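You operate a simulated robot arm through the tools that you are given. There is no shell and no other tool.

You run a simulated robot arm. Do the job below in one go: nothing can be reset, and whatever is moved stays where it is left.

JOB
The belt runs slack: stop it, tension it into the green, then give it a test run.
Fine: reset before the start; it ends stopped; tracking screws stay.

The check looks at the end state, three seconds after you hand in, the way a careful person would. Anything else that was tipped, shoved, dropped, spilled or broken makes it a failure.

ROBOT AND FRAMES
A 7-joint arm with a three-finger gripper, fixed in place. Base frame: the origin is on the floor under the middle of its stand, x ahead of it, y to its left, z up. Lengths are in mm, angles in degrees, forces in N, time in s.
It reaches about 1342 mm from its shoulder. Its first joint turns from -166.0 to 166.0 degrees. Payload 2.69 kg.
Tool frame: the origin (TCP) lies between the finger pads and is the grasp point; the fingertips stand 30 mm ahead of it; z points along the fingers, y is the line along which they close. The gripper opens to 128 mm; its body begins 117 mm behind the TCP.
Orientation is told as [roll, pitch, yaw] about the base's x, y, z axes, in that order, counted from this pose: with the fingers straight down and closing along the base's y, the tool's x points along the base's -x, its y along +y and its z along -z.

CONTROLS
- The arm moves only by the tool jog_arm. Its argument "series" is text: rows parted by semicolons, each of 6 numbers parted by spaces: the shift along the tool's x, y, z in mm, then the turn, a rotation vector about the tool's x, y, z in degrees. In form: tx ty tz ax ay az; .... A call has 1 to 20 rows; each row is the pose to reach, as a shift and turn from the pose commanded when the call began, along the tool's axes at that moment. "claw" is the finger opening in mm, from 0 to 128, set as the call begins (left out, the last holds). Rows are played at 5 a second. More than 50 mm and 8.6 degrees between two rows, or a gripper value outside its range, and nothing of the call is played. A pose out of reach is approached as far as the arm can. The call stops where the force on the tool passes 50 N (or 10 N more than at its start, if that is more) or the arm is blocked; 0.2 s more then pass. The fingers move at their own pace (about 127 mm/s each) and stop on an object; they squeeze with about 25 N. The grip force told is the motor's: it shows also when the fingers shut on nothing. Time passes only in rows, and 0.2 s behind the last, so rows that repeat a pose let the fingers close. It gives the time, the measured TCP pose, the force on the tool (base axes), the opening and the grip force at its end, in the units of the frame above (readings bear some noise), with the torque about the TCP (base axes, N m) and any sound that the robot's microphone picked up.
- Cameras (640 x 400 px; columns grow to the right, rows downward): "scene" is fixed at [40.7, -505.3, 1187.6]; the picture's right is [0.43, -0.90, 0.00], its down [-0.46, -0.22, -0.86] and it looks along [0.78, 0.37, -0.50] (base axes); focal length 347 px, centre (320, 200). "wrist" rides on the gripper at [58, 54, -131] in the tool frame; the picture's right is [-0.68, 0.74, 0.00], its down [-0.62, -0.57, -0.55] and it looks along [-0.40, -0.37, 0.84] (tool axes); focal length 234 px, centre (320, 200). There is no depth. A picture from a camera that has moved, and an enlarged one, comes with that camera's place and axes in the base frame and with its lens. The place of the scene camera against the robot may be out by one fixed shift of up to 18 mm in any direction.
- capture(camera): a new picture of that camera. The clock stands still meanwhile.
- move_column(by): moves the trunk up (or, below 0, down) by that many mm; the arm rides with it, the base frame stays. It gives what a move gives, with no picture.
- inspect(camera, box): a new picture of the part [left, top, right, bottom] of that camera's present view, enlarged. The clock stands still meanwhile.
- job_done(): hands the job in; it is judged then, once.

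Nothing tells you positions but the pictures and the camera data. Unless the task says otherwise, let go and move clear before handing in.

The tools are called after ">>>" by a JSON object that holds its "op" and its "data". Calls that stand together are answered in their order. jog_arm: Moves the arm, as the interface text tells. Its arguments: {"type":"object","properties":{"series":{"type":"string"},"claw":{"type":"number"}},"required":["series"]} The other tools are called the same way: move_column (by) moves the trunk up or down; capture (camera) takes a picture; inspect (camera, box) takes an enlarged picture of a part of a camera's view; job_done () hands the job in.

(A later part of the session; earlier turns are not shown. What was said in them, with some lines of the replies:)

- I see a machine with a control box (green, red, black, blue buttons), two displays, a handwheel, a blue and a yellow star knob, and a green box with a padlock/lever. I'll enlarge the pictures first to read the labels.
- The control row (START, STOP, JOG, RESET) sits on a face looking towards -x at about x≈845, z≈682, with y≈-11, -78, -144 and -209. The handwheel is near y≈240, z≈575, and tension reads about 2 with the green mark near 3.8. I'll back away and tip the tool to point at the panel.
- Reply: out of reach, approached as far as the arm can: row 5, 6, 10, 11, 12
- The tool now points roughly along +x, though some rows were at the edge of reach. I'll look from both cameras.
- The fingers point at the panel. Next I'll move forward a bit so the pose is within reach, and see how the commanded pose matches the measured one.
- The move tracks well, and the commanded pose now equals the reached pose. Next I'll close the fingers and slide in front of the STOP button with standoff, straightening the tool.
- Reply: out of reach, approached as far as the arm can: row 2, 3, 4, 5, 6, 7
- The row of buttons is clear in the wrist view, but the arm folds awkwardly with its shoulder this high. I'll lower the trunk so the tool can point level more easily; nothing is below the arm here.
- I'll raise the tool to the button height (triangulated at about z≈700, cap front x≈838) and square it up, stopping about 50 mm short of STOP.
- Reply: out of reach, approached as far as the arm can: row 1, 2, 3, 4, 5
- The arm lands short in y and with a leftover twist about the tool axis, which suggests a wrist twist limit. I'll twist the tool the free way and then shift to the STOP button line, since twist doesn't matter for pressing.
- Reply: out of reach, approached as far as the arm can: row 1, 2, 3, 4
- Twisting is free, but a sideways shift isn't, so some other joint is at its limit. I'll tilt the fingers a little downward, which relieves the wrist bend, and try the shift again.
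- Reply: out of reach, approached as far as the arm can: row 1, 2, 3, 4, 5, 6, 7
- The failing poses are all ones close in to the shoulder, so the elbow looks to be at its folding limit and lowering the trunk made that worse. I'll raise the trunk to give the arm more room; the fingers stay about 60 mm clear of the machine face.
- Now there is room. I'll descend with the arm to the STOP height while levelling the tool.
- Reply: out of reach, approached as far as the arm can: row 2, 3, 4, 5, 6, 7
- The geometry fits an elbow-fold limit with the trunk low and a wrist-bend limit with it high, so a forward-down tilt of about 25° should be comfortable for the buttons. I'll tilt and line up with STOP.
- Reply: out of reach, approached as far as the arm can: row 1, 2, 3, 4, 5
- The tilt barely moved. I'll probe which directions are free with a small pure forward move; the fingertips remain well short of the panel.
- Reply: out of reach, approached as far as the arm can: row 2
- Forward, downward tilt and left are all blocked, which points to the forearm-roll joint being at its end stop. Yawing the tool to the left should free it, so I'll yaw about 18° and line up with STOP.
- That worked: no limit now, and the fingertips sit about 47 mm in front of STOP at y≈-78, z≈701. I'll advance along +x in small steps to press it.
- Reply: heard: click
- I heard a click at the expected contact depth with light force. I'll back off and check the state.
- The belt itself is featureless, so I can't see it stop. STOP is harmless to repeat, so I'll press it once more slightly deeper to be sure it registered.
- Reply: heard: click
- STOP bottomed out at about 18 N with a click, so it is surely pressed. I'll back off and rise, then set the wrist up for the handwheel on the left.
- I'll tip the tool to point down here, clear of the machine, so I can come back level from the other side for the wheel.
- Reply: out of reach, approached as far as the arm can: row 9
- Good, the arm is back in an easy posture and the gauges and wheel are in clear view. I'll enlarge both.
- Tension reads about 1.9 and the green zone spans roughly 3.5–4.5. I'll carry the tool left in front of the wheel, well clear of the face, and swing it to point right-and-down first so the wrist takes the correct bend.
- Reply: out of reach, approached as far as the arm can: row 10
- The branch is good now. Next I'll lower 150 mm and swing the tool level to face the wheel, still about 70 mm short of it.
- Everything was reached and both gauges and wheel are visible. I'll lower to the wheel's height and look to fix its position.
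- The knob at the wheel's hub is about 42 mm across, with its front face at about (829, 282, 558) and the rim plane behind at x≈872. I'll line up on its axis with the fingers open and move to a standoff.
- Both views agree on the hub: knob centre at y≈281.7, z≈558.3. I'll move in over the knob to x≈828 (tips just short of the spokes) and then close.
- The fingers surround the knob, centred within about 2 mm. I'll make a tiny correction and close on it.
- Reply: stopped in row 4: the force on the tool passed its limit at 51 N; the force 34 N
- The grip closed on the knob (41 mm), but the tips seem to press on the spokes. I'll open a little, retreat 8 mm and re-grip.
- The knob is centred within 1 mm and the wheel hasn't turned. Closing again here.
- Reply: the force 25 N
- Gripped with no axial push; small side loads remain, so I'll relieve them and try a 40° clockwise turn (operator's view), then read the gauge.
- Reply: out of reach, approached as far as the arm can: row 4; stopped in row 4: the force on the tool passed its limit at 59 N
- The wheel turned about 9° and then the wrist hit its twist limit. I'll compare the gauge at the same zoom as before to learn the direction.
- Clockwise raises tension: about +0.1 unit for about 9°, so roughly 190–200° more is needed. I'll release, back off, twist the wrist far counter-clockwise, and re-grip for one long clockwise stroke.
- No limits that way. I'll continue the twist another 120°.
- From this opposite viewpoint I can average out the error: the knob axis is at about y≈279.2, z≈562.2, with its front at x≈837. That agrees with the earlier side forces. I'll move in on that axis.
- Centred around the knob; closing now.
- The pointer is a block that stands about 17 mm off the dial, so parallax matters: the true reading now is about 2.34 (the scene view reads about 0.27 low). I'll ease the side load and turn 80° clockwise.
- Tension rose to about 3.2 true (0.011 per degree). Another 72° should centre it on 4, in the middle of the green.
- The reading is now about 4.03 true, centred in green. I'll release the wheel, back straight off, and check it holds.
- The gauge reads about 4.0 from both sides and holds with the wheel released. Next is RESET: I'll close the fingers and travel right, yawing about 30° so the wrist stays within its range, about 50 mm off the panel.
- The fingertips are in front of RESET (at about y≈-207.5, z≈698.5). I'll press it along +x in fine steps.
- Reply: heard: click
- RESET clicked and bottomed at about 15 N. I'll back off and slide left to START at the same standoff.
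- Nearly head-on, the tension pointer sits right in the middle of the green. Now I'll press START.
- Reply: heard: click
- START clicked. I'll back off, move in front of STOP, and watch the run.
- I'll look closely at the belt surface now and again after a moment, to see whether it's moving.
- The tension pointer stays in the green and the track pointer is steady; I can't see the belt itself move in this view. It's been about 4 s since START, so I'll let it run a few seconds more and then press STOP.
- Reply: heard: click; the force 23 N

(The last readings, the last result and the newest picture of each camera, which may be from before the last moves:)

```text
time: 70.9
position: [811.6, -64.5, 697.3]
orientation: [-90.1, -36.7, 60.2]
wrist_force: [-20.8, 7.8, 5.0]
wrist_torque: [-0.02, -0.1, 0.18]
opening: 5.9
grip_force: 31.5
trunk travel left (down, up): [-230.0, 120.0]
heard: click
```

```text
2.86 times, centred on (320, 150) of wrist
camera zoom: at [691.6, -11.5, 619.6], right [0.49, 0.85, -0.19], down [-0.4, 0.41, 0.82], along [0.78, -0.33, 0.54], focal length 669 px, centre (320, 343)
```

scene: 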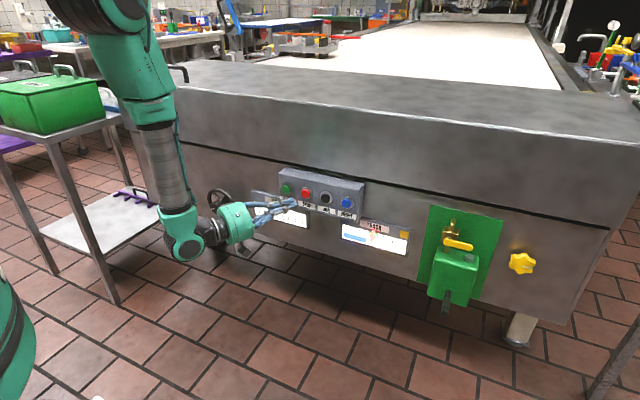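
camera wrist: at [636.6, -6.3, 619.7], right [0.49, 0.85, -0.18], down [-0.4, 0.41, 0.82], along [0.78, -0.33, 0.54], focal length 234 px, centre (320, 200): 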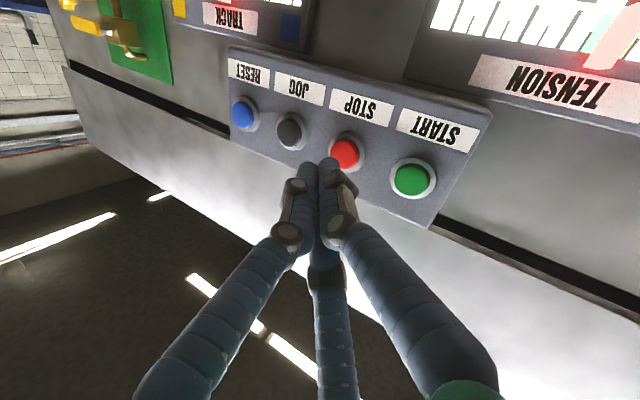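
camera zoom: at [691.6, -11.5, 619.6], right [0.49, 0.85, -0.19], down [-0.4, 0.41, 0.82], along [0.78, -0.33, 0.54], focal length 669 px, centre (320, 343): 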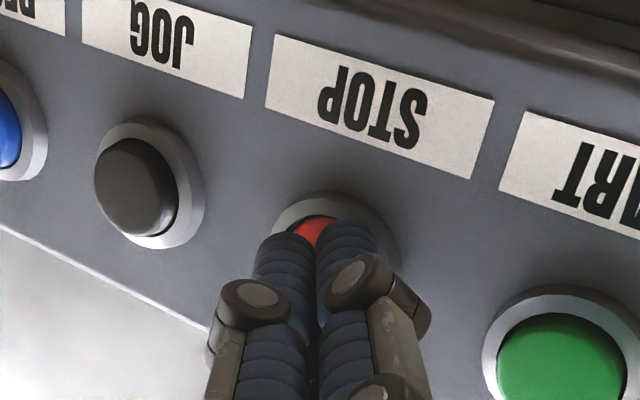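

STOP clicked with about 21 N. I'll back off clear of the panel and verify the end state.

>>> {"op": "jog_arm", "data": {"series": "10.4 -7.7 -22.6 0 0 0; 20.7 -15.5 -45.1 0 0 0; -3.3 -47.5 -45.1 0 0 0; -27.3 -79.5 -45.1 0 0 0; -51.2 -111.6 -45.1 0 0 0; -75.2 -143.6 -45.1 0 0 0; -75.2 -143.6 -45.1 0 0 0", "claw": 0}}

>>> {"op": "capture", "data": {"camera": "scene"}}

>>> {"op": "inspect", "data": {"camera": "scene", "box": [240, 160, 420, 270]}}

>>> {"op": "capture", "data": {"camera": "wrist"}}

```text
time: 72.5
position: [761.8, -65.5, 857.3]
orientation: [-90.0, -36.7, 60.1]
wrist_force: [-0.7, 0.0, -0.8]
wrist_torque: [0.02, 0.03, 0.02]
opening: 2.3
grip_force: 31.2
trunk travel left (down, up): [-230.0, 120.0]
```

```text
taken
```

scene: 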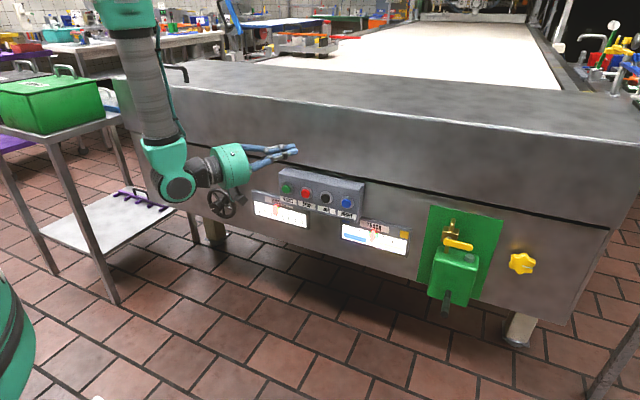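

```text
3.56 times, centred on (330, 215) of scene
camera zoom: at [40.7, -505.3, 1187.6], right [0.43, -0.9, 0.0], down [-0.46, -0.22, -0.86], along [0.78, 0.37, -0.5], focal length 1233 px, centre (284, 147)
```

zoom: 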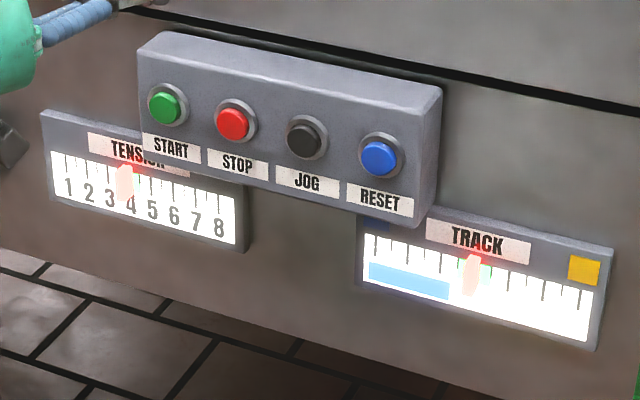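

```text
taken
camera wrist: at [641.7, -12.5, 779.8], right [0.49, 0.85, -0.18], down [-0.4, 0.41, 0.82], along [0.78, -0.33, 0.54], focal length 234 px, centre (320, 200)
```

wrist: 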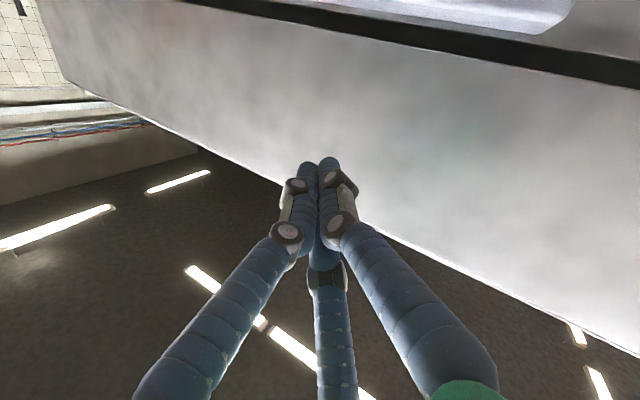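

>>> {"op": "inspect", "data": {"camera": "scene", "box": [250, 185, 315, 230]}}

>>> {"op": "inspect", "data": {"camera": "scene", "box": [140, 150, 260, 230]}}

>>> {"op": "inspect", "data": {"camera": "scene", "box": [400, 190, 560, 320]}}

```text
8.89 times, centred on (282, 208) of scene
camera zoom: at [40.7, -505.3, 1187.6], right [0.43, -0.9, 0.0], down [-0.46, -0.22, -0.86], along [0.78, 0.37, -0.5], focal length 3082 px, centre (653, 133)
```

zoom: 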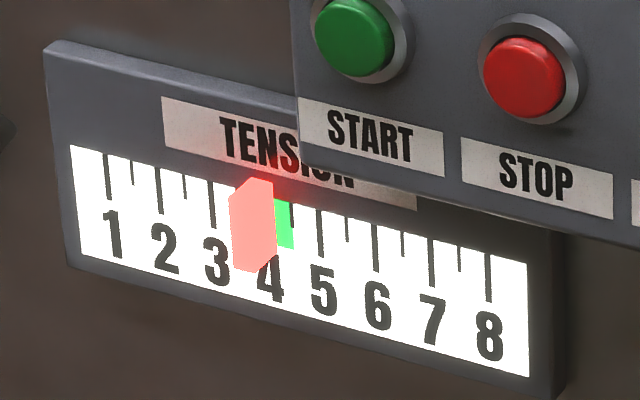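

```text
5.00 times, centred on (200, 190) of scene
camera zoom: at [40.7, -505.3, 1187.6], right [0.43, -0.9, 0.0], down [-0.46, -0.22, -0.86], along [0.78, 0.37, -0.5], focal length 1734 px, centre (920, 250)
```

zoom: 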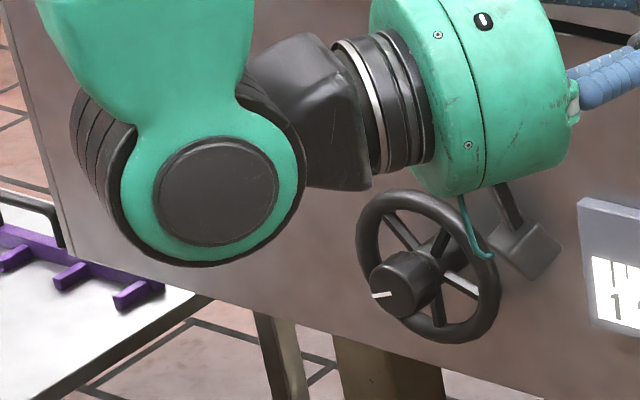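

```text
3.08 times, centred on (480, 255) of scene
camera zoom: at [40.7, -505.3, 1187.6], right [0.43, -0.9, 0.0], down [-0.46, -0.22, -0.86], along [0.78, 0.37, -0.5], focal length 1067 px, centre (-172, 31)
```

zoom: 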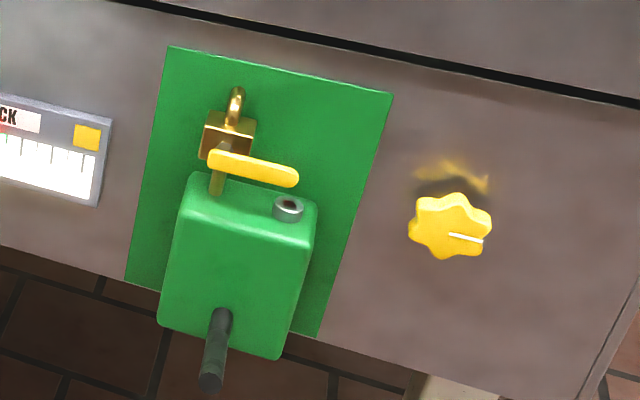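

Tension is steady in the green and the tracking knobs are untouched. I notice the small lamp on the green drive box was red at the start (belt running) and is dark now. I couldn't see it during the test run, so I'll repeat a proper cycle (RESET, START, watch the lamp, STOP), starting with RESET.

>>> {"op": "jog_arm", "data": {"series": "37 12 12.2 0 0 0; 74 24 24.3 0 0 0; 111 36 36.5 0 0 0; 148.1 48.1 48.6 0 0 0; 185.1 60.1 60.8 0 0 0; 185.1 60.1 60.8 0 0 0; 177.1 66.1 78.2 0 0 0; 169.2 72 95.5 0 0 0; 166.8 73.8 100.7 0 0 0; 165.6 74.7 103.3 0 0 0; 164.8 75.3 105.1 0 0 0; 164 75.9 106.8 0 0 0", "claw": 0}}

>>> {"op": "inspect", "data": {"camera": "wrist", "box": [220, 80, 420, 220]}}

>>> {"op": "inspect", "data": {"camera": "scene", "box": [430, 220, 510, 290]}}

```text
time: 75.1
position: [810.7, -192.0, 698.3]
orientation: [-89.9, -36.8, 60.1]
wrist_force: [-11.7, 0.9, 3.0]
wrist_torque: [0.02, -0.03, 0.04]
opening: 6.0
grip_force: 31.2
trunk travel left (down, up): [-230.0, 120.0]
heard: click
```

```text
2.86 times, centred on (320, 150) of wrist
camera zoom: at [690.9, -139.8, 620.3], right [0.49, 0.85, -0.19], down [-0.4, 0.41, 0.82], along [0.78, -0.33, 0.54], focal length 669 px, centre (320, 343)
```

zoom: 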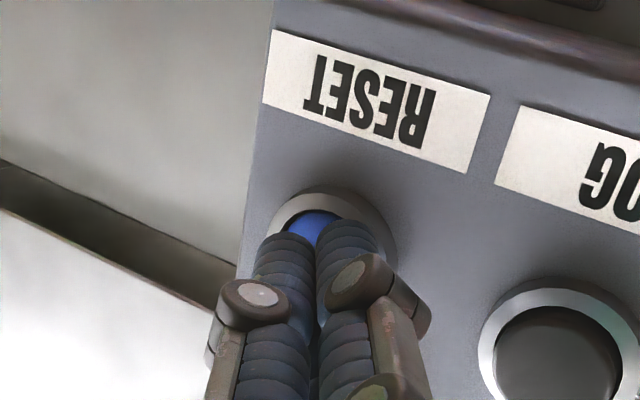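

```text
5.71 times, centred on (470, 255) of scene
camera zoom: at [40.7, -505.3, 1187.6], right [0.43, -0.9, 0.0], down [-0.46, -0.22, -0.86], along [0.78, 0.37, -0.5], focal length 1981 px, centre (-537, -114)
```

zoom: 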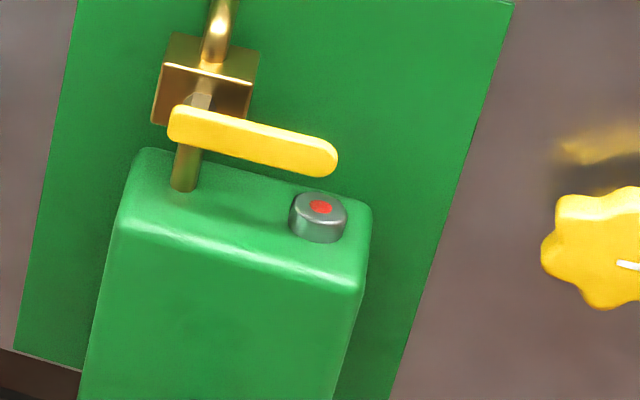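

>>> {"op": "inspect", "data": {"camera": "scene", "box": [400, 190, 560, 320]}}

```text
3.08 times, centred on (480, 255) of scene
camera zoom: at [40.7, -505.3, 1187.6], right [0.43, -0.9, 0.0], down [-0.46, -0.22, -0.86], along [0.78, 0.37, -0.5], focal length 1067 px, centre (-172, 31)
```

zoom: 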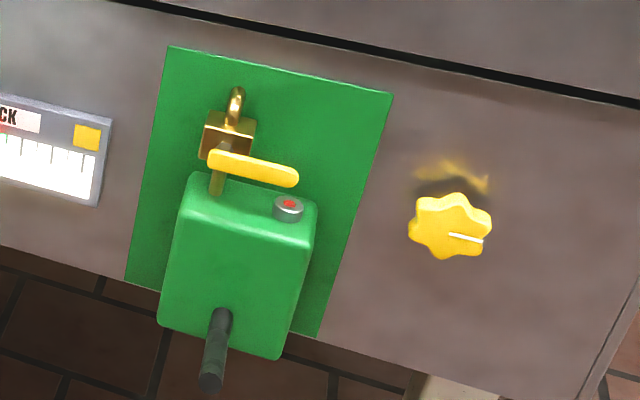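

The lamp is lit again, so it may just blink. I'll back off and sample it a few times.

>>> {"op": "jog_arm", "data": {"series": "10.9 -8.2 -23.9 0 0 0; 21.9 -16.4 -47.7 0 0 0", "claw": 0}}

>>> {"op": "inspect", "data": {"camera": "scene", "box": [430, 220, 510, 290]}}

>>> {"op": "jog_arm", "data": {"series": "0 0 0 0 0 0; 0 0 0 0 0 0", "claw": 0}}

>>> {"op": "inspect", "data": {"camera": "scene", "box": [430, 220, 510, 290]}}

```text
time: 75.7
position: [758.7, -192.5, 698.7]
orientation: [-90.1, -36.8, 60.2]
wrist_force: [1.1, -0.4, 0.4]
wrist_torque: [-0.02, -0.01, -0.03]
opening: 2.1
grip_force: 31.5
trunk travel left (down, up): [-230.0, 120.0]
```

```text
5.71 times, centred on (470, 255) of scene
camera zoom: at [40.7, -505.3, 1187.6], right [0.43, -0.9, 0.0], down [-0.46, -0.22, -0.86], along [0.78, 0.37, -0.5], focal length 1981 px, centre (-537, -114)
```

zoom: 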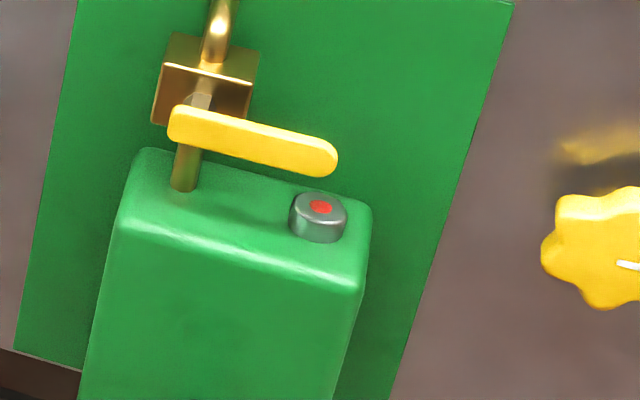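

```text
time: 76.3
position: [757.3, -194.2, 698.7]
orientation: [-89.9, -36.8, 60.1]
wrist_force: [0.6, -1.4, -0.3]
wrist_torque: [-0.03, -0.03, -0.02]
opening: 2.4
grip_force: 31.4
trunk travel left (down, up): [-230.0, 120.0]
```

```text
5.71 times, centred on (470, 255) of scene
camera zoom: at [40.7, -505.3, 1187.6], right [0.43, -0.9, 0.0], down [-0.46, -0.22, -0.86], along [0.78, 0.37, -0.5], focal length 1981 px, centre (-537, -114)
```

zoom: 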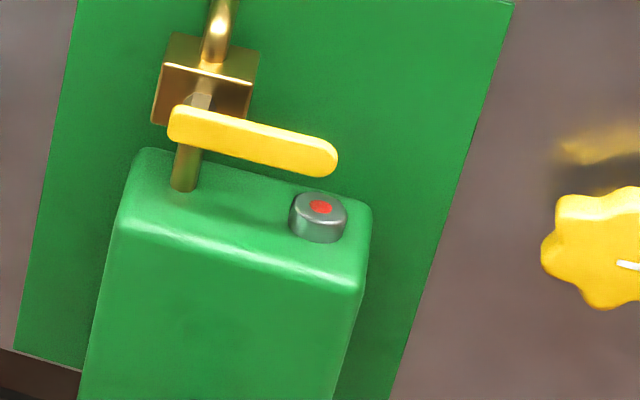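

The lamp is steady red since RESET and was dark after STOP, so it seems to mark the reset/armed state and confirms the buttons are working. Now START again, pressed to the bottom.

>>> {"op": "jog_arm", "data": {"series": "-27.2 20.3 -19.4 0 0 0; -54.4 40.6 -38.9 0 0 0; -81.5 61 -58.3 0 0 0; -108.7 81.3 -77.8 0 0 0; -135.9 101.6 -97.2 0 0 0; -135.9 101.6 -97.2 0 0 0; -143.9 107.6 -79.8 0 0 0; -151.8 113.5 -62.5 0 0 0; -154.2 115.3 -57.3 0 0 0; -155.4 116.2 -54.7 0 0 0; -156.2 116.8 -52.9 0 0 0; -157 117.4 -51.2 0 0 0; -157.3 117.6 -50.6 0 0 0", "claw": 0}}

>>> {"op": "inspect", "data": {"camera": "wrist", "box": [220, 80, 420, 220]}}

>>> {"op": "inspect", "data": {"camera": "scene", "box": [430, 220, 510, 290]}}

```text
time: 79.1
position: [810.6, 4.2, 697.6]
orientation: [-90.0, -36.8, 59.9]
wrist_force: [-4.4, 0.2, 1.0]
wrist_torque: [-0.01, -0.04, 0.0]
opening: 6.2
grip_force: 30.8
trunk travel left (down, up): [-230.0, 120.0]
heard: click
```

```text
2.86 times, centred on (320, 150) of wrist
camera zoom: at [690.5, 56.5, 620.1], right [0.49, 0.85, -0.19], down [-0.4, 0.41, 0.82], along [0.78, -0.33, 0.54], focal length 669 px, centre (320, 343)
```

zoom: 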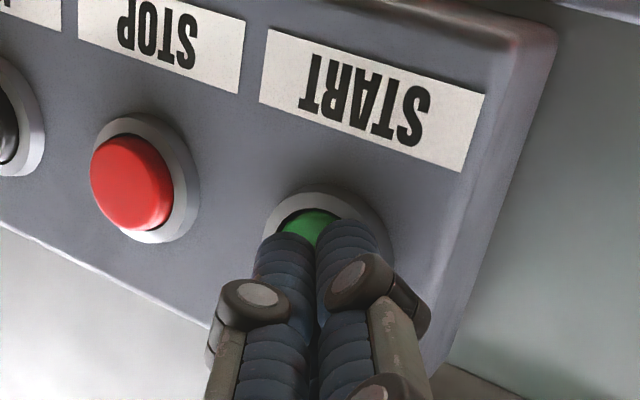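

```text
5.71 times, centred on (470, 255) of scene
camera zoom: at [40.7, -505.3, 1187.6], right [0.43, -0.9, 0.0], down [-0.46, -0.22, -0.86], along [0.78, 0.37, -0.5], focal length 1981 px, centre (-537, -114)
```

zoom: 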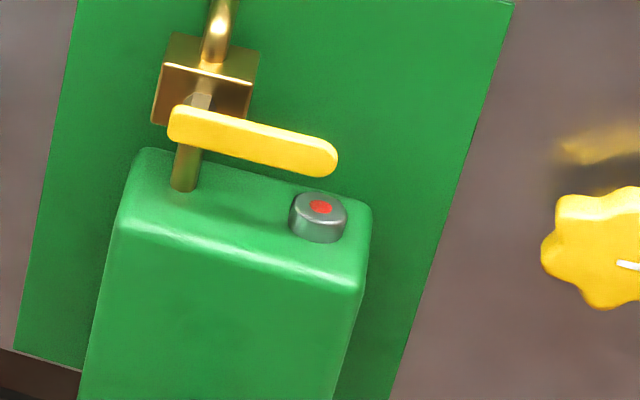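

Clicked, with the lamp still red. I'll push 1 mm further to be sure it bottoms, then move to STOP while it runs.

>>> {"op": "jog_arm", "data": {"series": "-0.4 0.3 0.9 0 0 0; -0.6 0.4 1.3 0 0 0", "claw": 0}}

>>> {"op": "jog_arm", "data": {"series": "10.4 -7.7 -22.6 0 0 0; 20.7 -15.5 -45.1 0 0 0; 44.7 -33.4 -27.9 0 0 0; 68.7 -51.4 -10.8 0 0 0; 68.7 -51.4 -10.8 0 0 0; 68.7 -51.4 -10.8 0 0 0; 68.7 -51.4 -10.8 0 0 0; 68.7 -51.4 -10.8 0 0 0; 68.7 -51.4 -10.8 0 0 0; 68.7 -51.4 -10.8 0 0 0; 68.7 -51.4 -10.8 0 0 0; 68.7 -51.4 -10.8 0 0 0; 68.7 -51.4 -10.8 0 0 0; 68.7 -51.4 -10.8 0 0 0; 68.7 -51.4 -10.8 0 0 0; 68.7 -51.4 -10.8 0 0 0; 68.7 -51.4 -10.8 0 0 0; 68.7 -51.4 -10.8 0 0 0; 68.7 -51.4 -10.8 0 0 0; 68.7 -51.4 -10.8 0 0 0", "claw": 0}}

>>> {"op": "inspect", "data": {"camera": "scene", "box": [430, 220, 510, 290]}}

>>> {"op": "capture", "data": {"camera": "wrist"}}

>>> {"op": "inspect", "data": {"camera": "scene", "box": [240, 160, 420, 270]}}

```text
time: 79.7
position: [812.4, 3.4, 697.0]
orientation: [-89.8, -36.8, 60.1]
wrist_force: [-13.7, 2.8, -1.4]
wrist_torque: [0.0, -0.03, 0.08]
opening: 6.1
grip_force: 31.3
trunk travel left (down, up): [-230.0, 120.0]
```

```text
time: 83.9
position: [758.5, -66.1, 699.0]
orientation: [-90.0, -36.8, 60.1]
wrist_force: [0.0, 0.5, 0.2]
wrist_torque: [0.01, 0.0, -0.01]
opening: 2.1
grip_force: 31.0
trunk travel left (down, up): [-230.0, 120.0]
```

```text
5.71 times, centred on (470, 255) of scene
camera zoom: at [40.7, -505.3, 1187.6], right [0.43, -0.9, 0.0], down [-0.46, -0.22, -0.86], along [0.78, 0.37, -0.5], focal length 1981 px, centre (-537, -114)
```

zoom: 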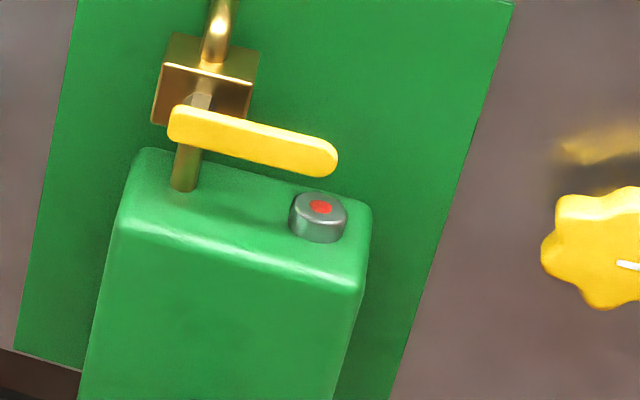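

```text
taken
camera wrist: at [639.4, -12.7, 622.0], right [0.49, 0.85, -0.19], down [-0.4, 0.41, 0.82], along [0.78, -0.33, 0.54], focal length 234 px, centre (320, 200)
```

wrist: 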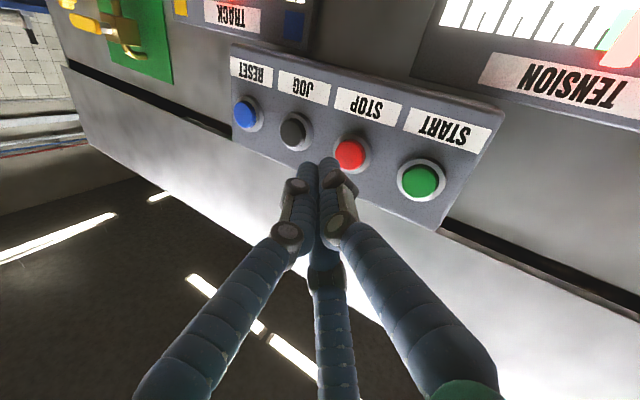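

```text
3.56 times, centred on (330, 215) of scene
camera zoom: at [40.7, -505.3, 1187.6], right [0.43, -0.9, 0.0], down [-0.46, -0.22, -0.86], along [0.78, 0.37, -0.5], focal length 1233 px, centre (284, 147)
```

zoom: 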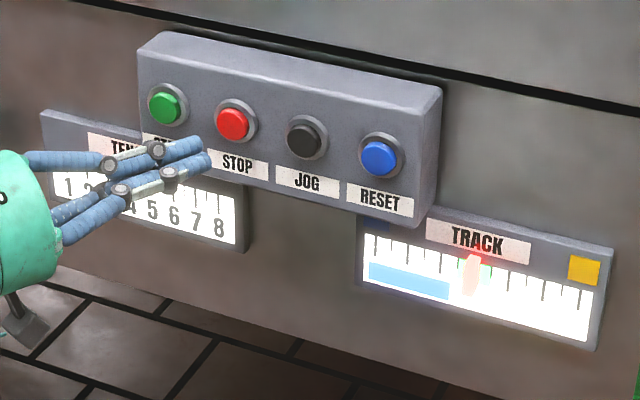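

The lamp stays red with both gauges steady during the run. I'll let it run a bit longer, then press STOP.

>>> {"op": "jog_arm", "data": {"series": "0 0 0 0 0 0; 0 0 0 0 0 0; 0 0 0 0 0 0; 0 0 0 0 0 0; 0 0 0 0 0 0; 0 0 0 0 0 0; 0 0 0 0 0 0; 0 0 0 0 0 0; 0 0 0 0 0 0; 0 0 0 0 0 0; 0 0 0 0 0 0; 0 0 0 0 0 0; -8.6 9 16 0 0 0; -16.6 14.9 33.4 0 0 0; -19 16.7 38.6 0 0 0; -20.2 17.6 41.2 0 0 0; -21 18.2 42.9 0 0 0; -21.6 18.6 44.2 0 0 0; -22 18.9 45.1 0 0 0", "claw": 0}}

>>> {"op": "inspect", "data": {"camera": "wrist", "box": [220, 80, 420, 220]}}

>>> {"op": "inspect", "data": {"camera": "scene", "box": [430, 220, 510, 290]}}

```text
time: 87.9
position: [812.8, -62.8, 696.4]
orientation: [-89.8, -36.7, 60.1]
wrist_force: [-22.5, 2.7, 5.1]
wrist_torque: [-0.01, -0.21, 0.02]
opening: 6.1
grip_force: 31.3
trunk travel left (down, up): [-230.0, 120.0]
heard: click
```

```text
2.86 times, centred on (320, 150) of wrist
camera zoom: at [692.1, -10.3, 618.8], right [0.49, 0.85, -0.19], down [-0.4, 0.41, 0.82], along [0.78, -0.33, 0.54], focal length 669 px, centre (320, 343)
```

zoom: 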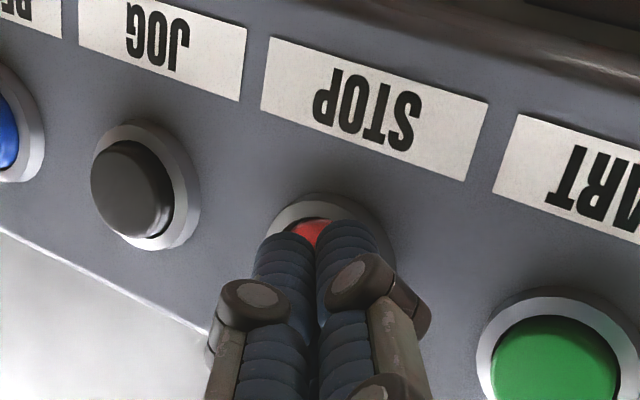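

```text
5.71 times, centred on (470, 255) of scene
camera zoom: at [40.7, -505.3, 1187.6], right [0.43, -0.9, 0.0], down [-0.46, -0.22, -0.86], along [0.78, 0.37, -0.5], focal length 1981 px, centre (-537, -114)
```

zoom: 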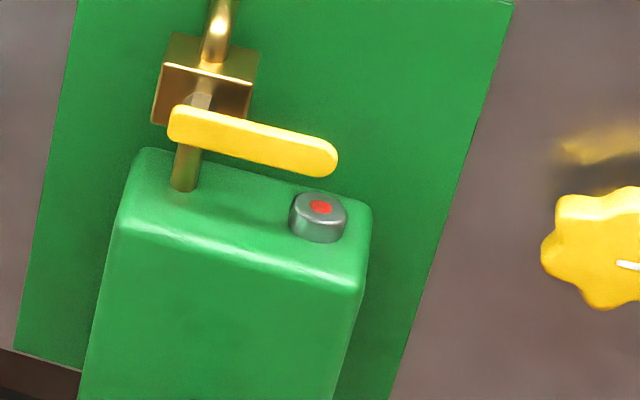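

STOP clicked and bottomed at about 22 N. I'll back off clear and check once more.

>>> {"op": "jog_arm", "data": {"series": "10.4 -7.7 -22.6 0 0 0; 20.7 -15.5 -45.1 0 0 0; -3.3 -47.5 -45.1 0 0 0; -27.3 -79.5 -45.1 0 0 0; -51.2 -111.6 -45.1 0 0 0; -75.2 -143.6 -45.1 0 0 0; -75.2 -143.6 -45.1 0 0 0", "claw": 0}}

>>> {"op": "capture", "data": {"camera": "scene"}}

>>> {"op": "inspect", "data": {"camera": "scene", "box": [430, 220, 510, 290]}}

>>> {"op": "inspect", "data": {"camera": "scene", "box": [240, 160, 420, 270]}}

```text
time: 89.5
position: [762.1, -62.9, 858.2]
orientation: [-90.0, -36.8, 60.1]
wrist_force: [0.3, 0.1, 0.2]
wrist_torque: [-0.01, 0.0, 0.04]
opening: 2.1
grip_force: 31.6
trunk travel left (down, up): [-230.0, 120.0]
```

```text
taken
```

scene: 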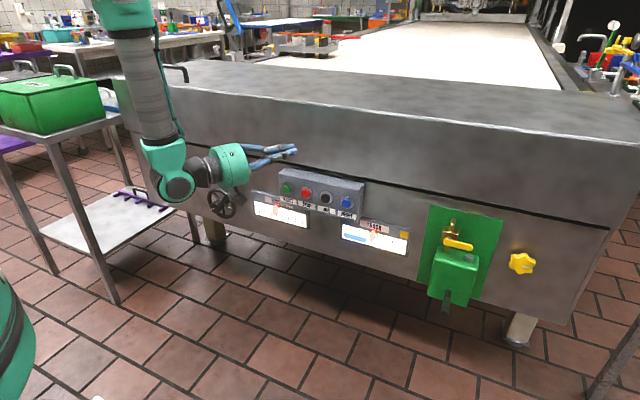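

```text
5.71 times, centred on (470, 255) of scene
camera zoom: at [40.7, -505.3, 1187.6], right [0.43, -0.9, 0.0], down [-0.46, -0.22, -0.86], along [0.78, 0.37, -0.5], focal length 1981 px, centre (-537, -114)
```

zoom: 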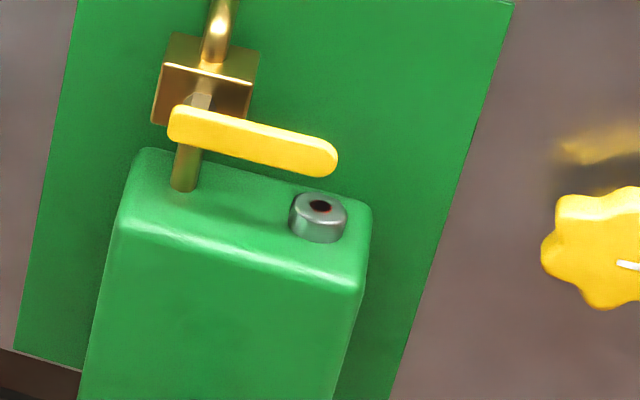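

```text
3.56 times, centred on (330, 215) of scene
camera zoom: at [40.7, -505.3, 1187.6], right [0.43, -0.9, 0.0], down [-0.46, -0.22, -0.86], along [0.78, 0.37, -0.5], focal length 1233 px, centre (284, 147)
```

zoom: 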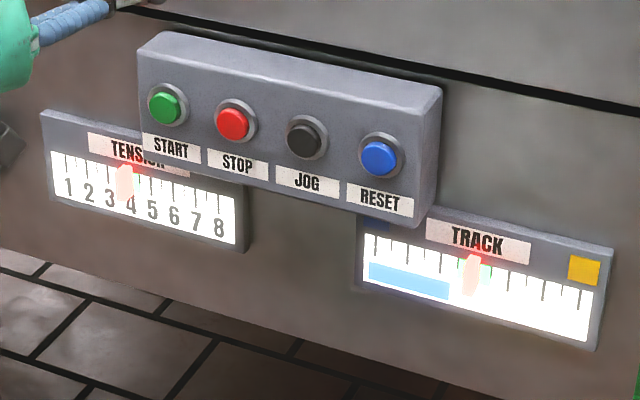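

>>> {"op": "jog_arm", "data": {"series": "0 0 0 0 0 0; 0 0 0 0 0 0", "claw": 0}}

>>> {"op": "inspect", "data": {"camera": "scene", "box": [430, 220, 510, 290]}}

>>> {"op": "jog_arm", "data": {"series": "0 0 0 0 0 0; 0 0 0 0 0 0; 0 0 0 0 0 0; 0 0 0 0 0 0; 0 0 0 0 0 0; 0 0 0 0 0 0; 0 0 0 0 0 0", "claw": 0}}

>>> {"op": "inspect", "data": {"camera": "scene", "box": [430, 220, 510, 290]}}

```text
time: 90.1
position: [763.0, -62.7, 857.2]
orientation: [-90.0, -36.8, 60.1]
wrist_force: [-0.2, -1.0, 0.5]
wrist_torque: [0.02, 0.0, 0.0]
opening: 1.7
grip_force: 31.4
trunk travel left (down, up): [-230.0, 120.0]
```

```text
5.71 times, centred on (470, 255) of scene
camera zoom: at [40.7, -505.3, 1187.6], right [0.43, -0.9, 0.0], down [-0.46, -0.22, -0.86], along [0.78, 0.37, -0.5], focal length 1981 px, centre (-537, -114)
```

zoom: 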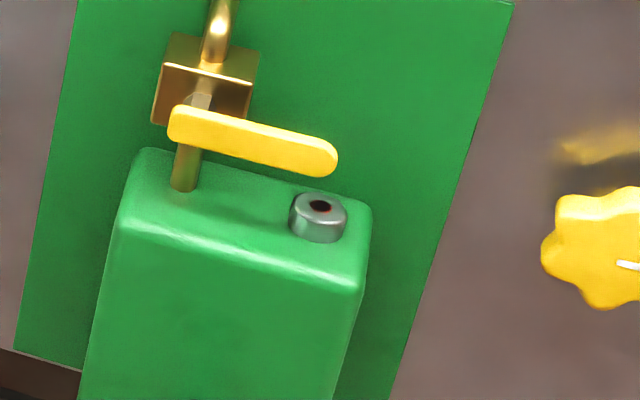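

```text
time: 91.7
position: [763.2, -62.6, 856.9]
orientation: [-90.0, -36.7, 60.0]
wrist_force: [1.0, -0.4, -0.1]
wrist_torque: [-0.01, 0.01, 0.02]
opening: 2.1
grip_force: 31.0
trunk travel left (down, up): [-230.0, 120.0]
```

```text
5.71 times, centred on (470, 255) of scene
camera zoom: at [40.7, -505.3, 1187.6], right [0.43, -0.9, 0.0], down [-0.46, -0.22, -0.86], along [0.78, 0.37, -0.5], focal length 1981 px, centre (-537, -114)
```

zoom: 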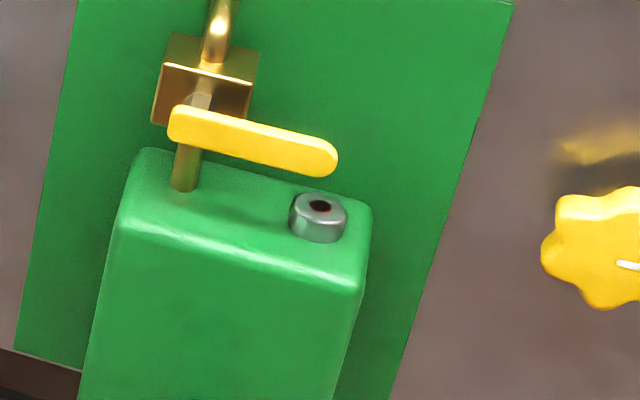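

The end state looks right:
- **Stopped:** STOP was the last button pressed, and the lamp has stayed dark since.
- **Tension:** the pointer is in the green.
- **Tracking:** the track pointer is steady and both tracking knobs are untouched.
- **Arm:** it is clear of the machine.

RESET came before each START. I'm handing in.

>>> {"op": "job_done", "data": {}}

```text
The job is handed in.
```

The belt is stopped, the tension pointer sits at about 4.0 in the middle of the green, and the job is handed in.

- **Stop and tension:** I pressed STOP before touching the handwheel, then turned the wheel about 160° clockwise in total. Tension went from about 2.2 to about 4.0 and held after I let go.
- **Test run:** I pressed RESET, then START, let it run about 7.5 s, then pressed STOP. I couldn't see the belt move from either camera, so I repeated the whole cycle (RESET, START, about 8.5 s, STOP). Every press clicked. The small lamp on the green box was red after RESET and through the second run, and dark a couple of seconds after the last STOP.
- **Left alone:** the two tracking knobs were not touched, and the track pointer stayed steady throughout.

The belt running rests on the clicks and the lamp; I never saw it move. What the lamp means is my guess.
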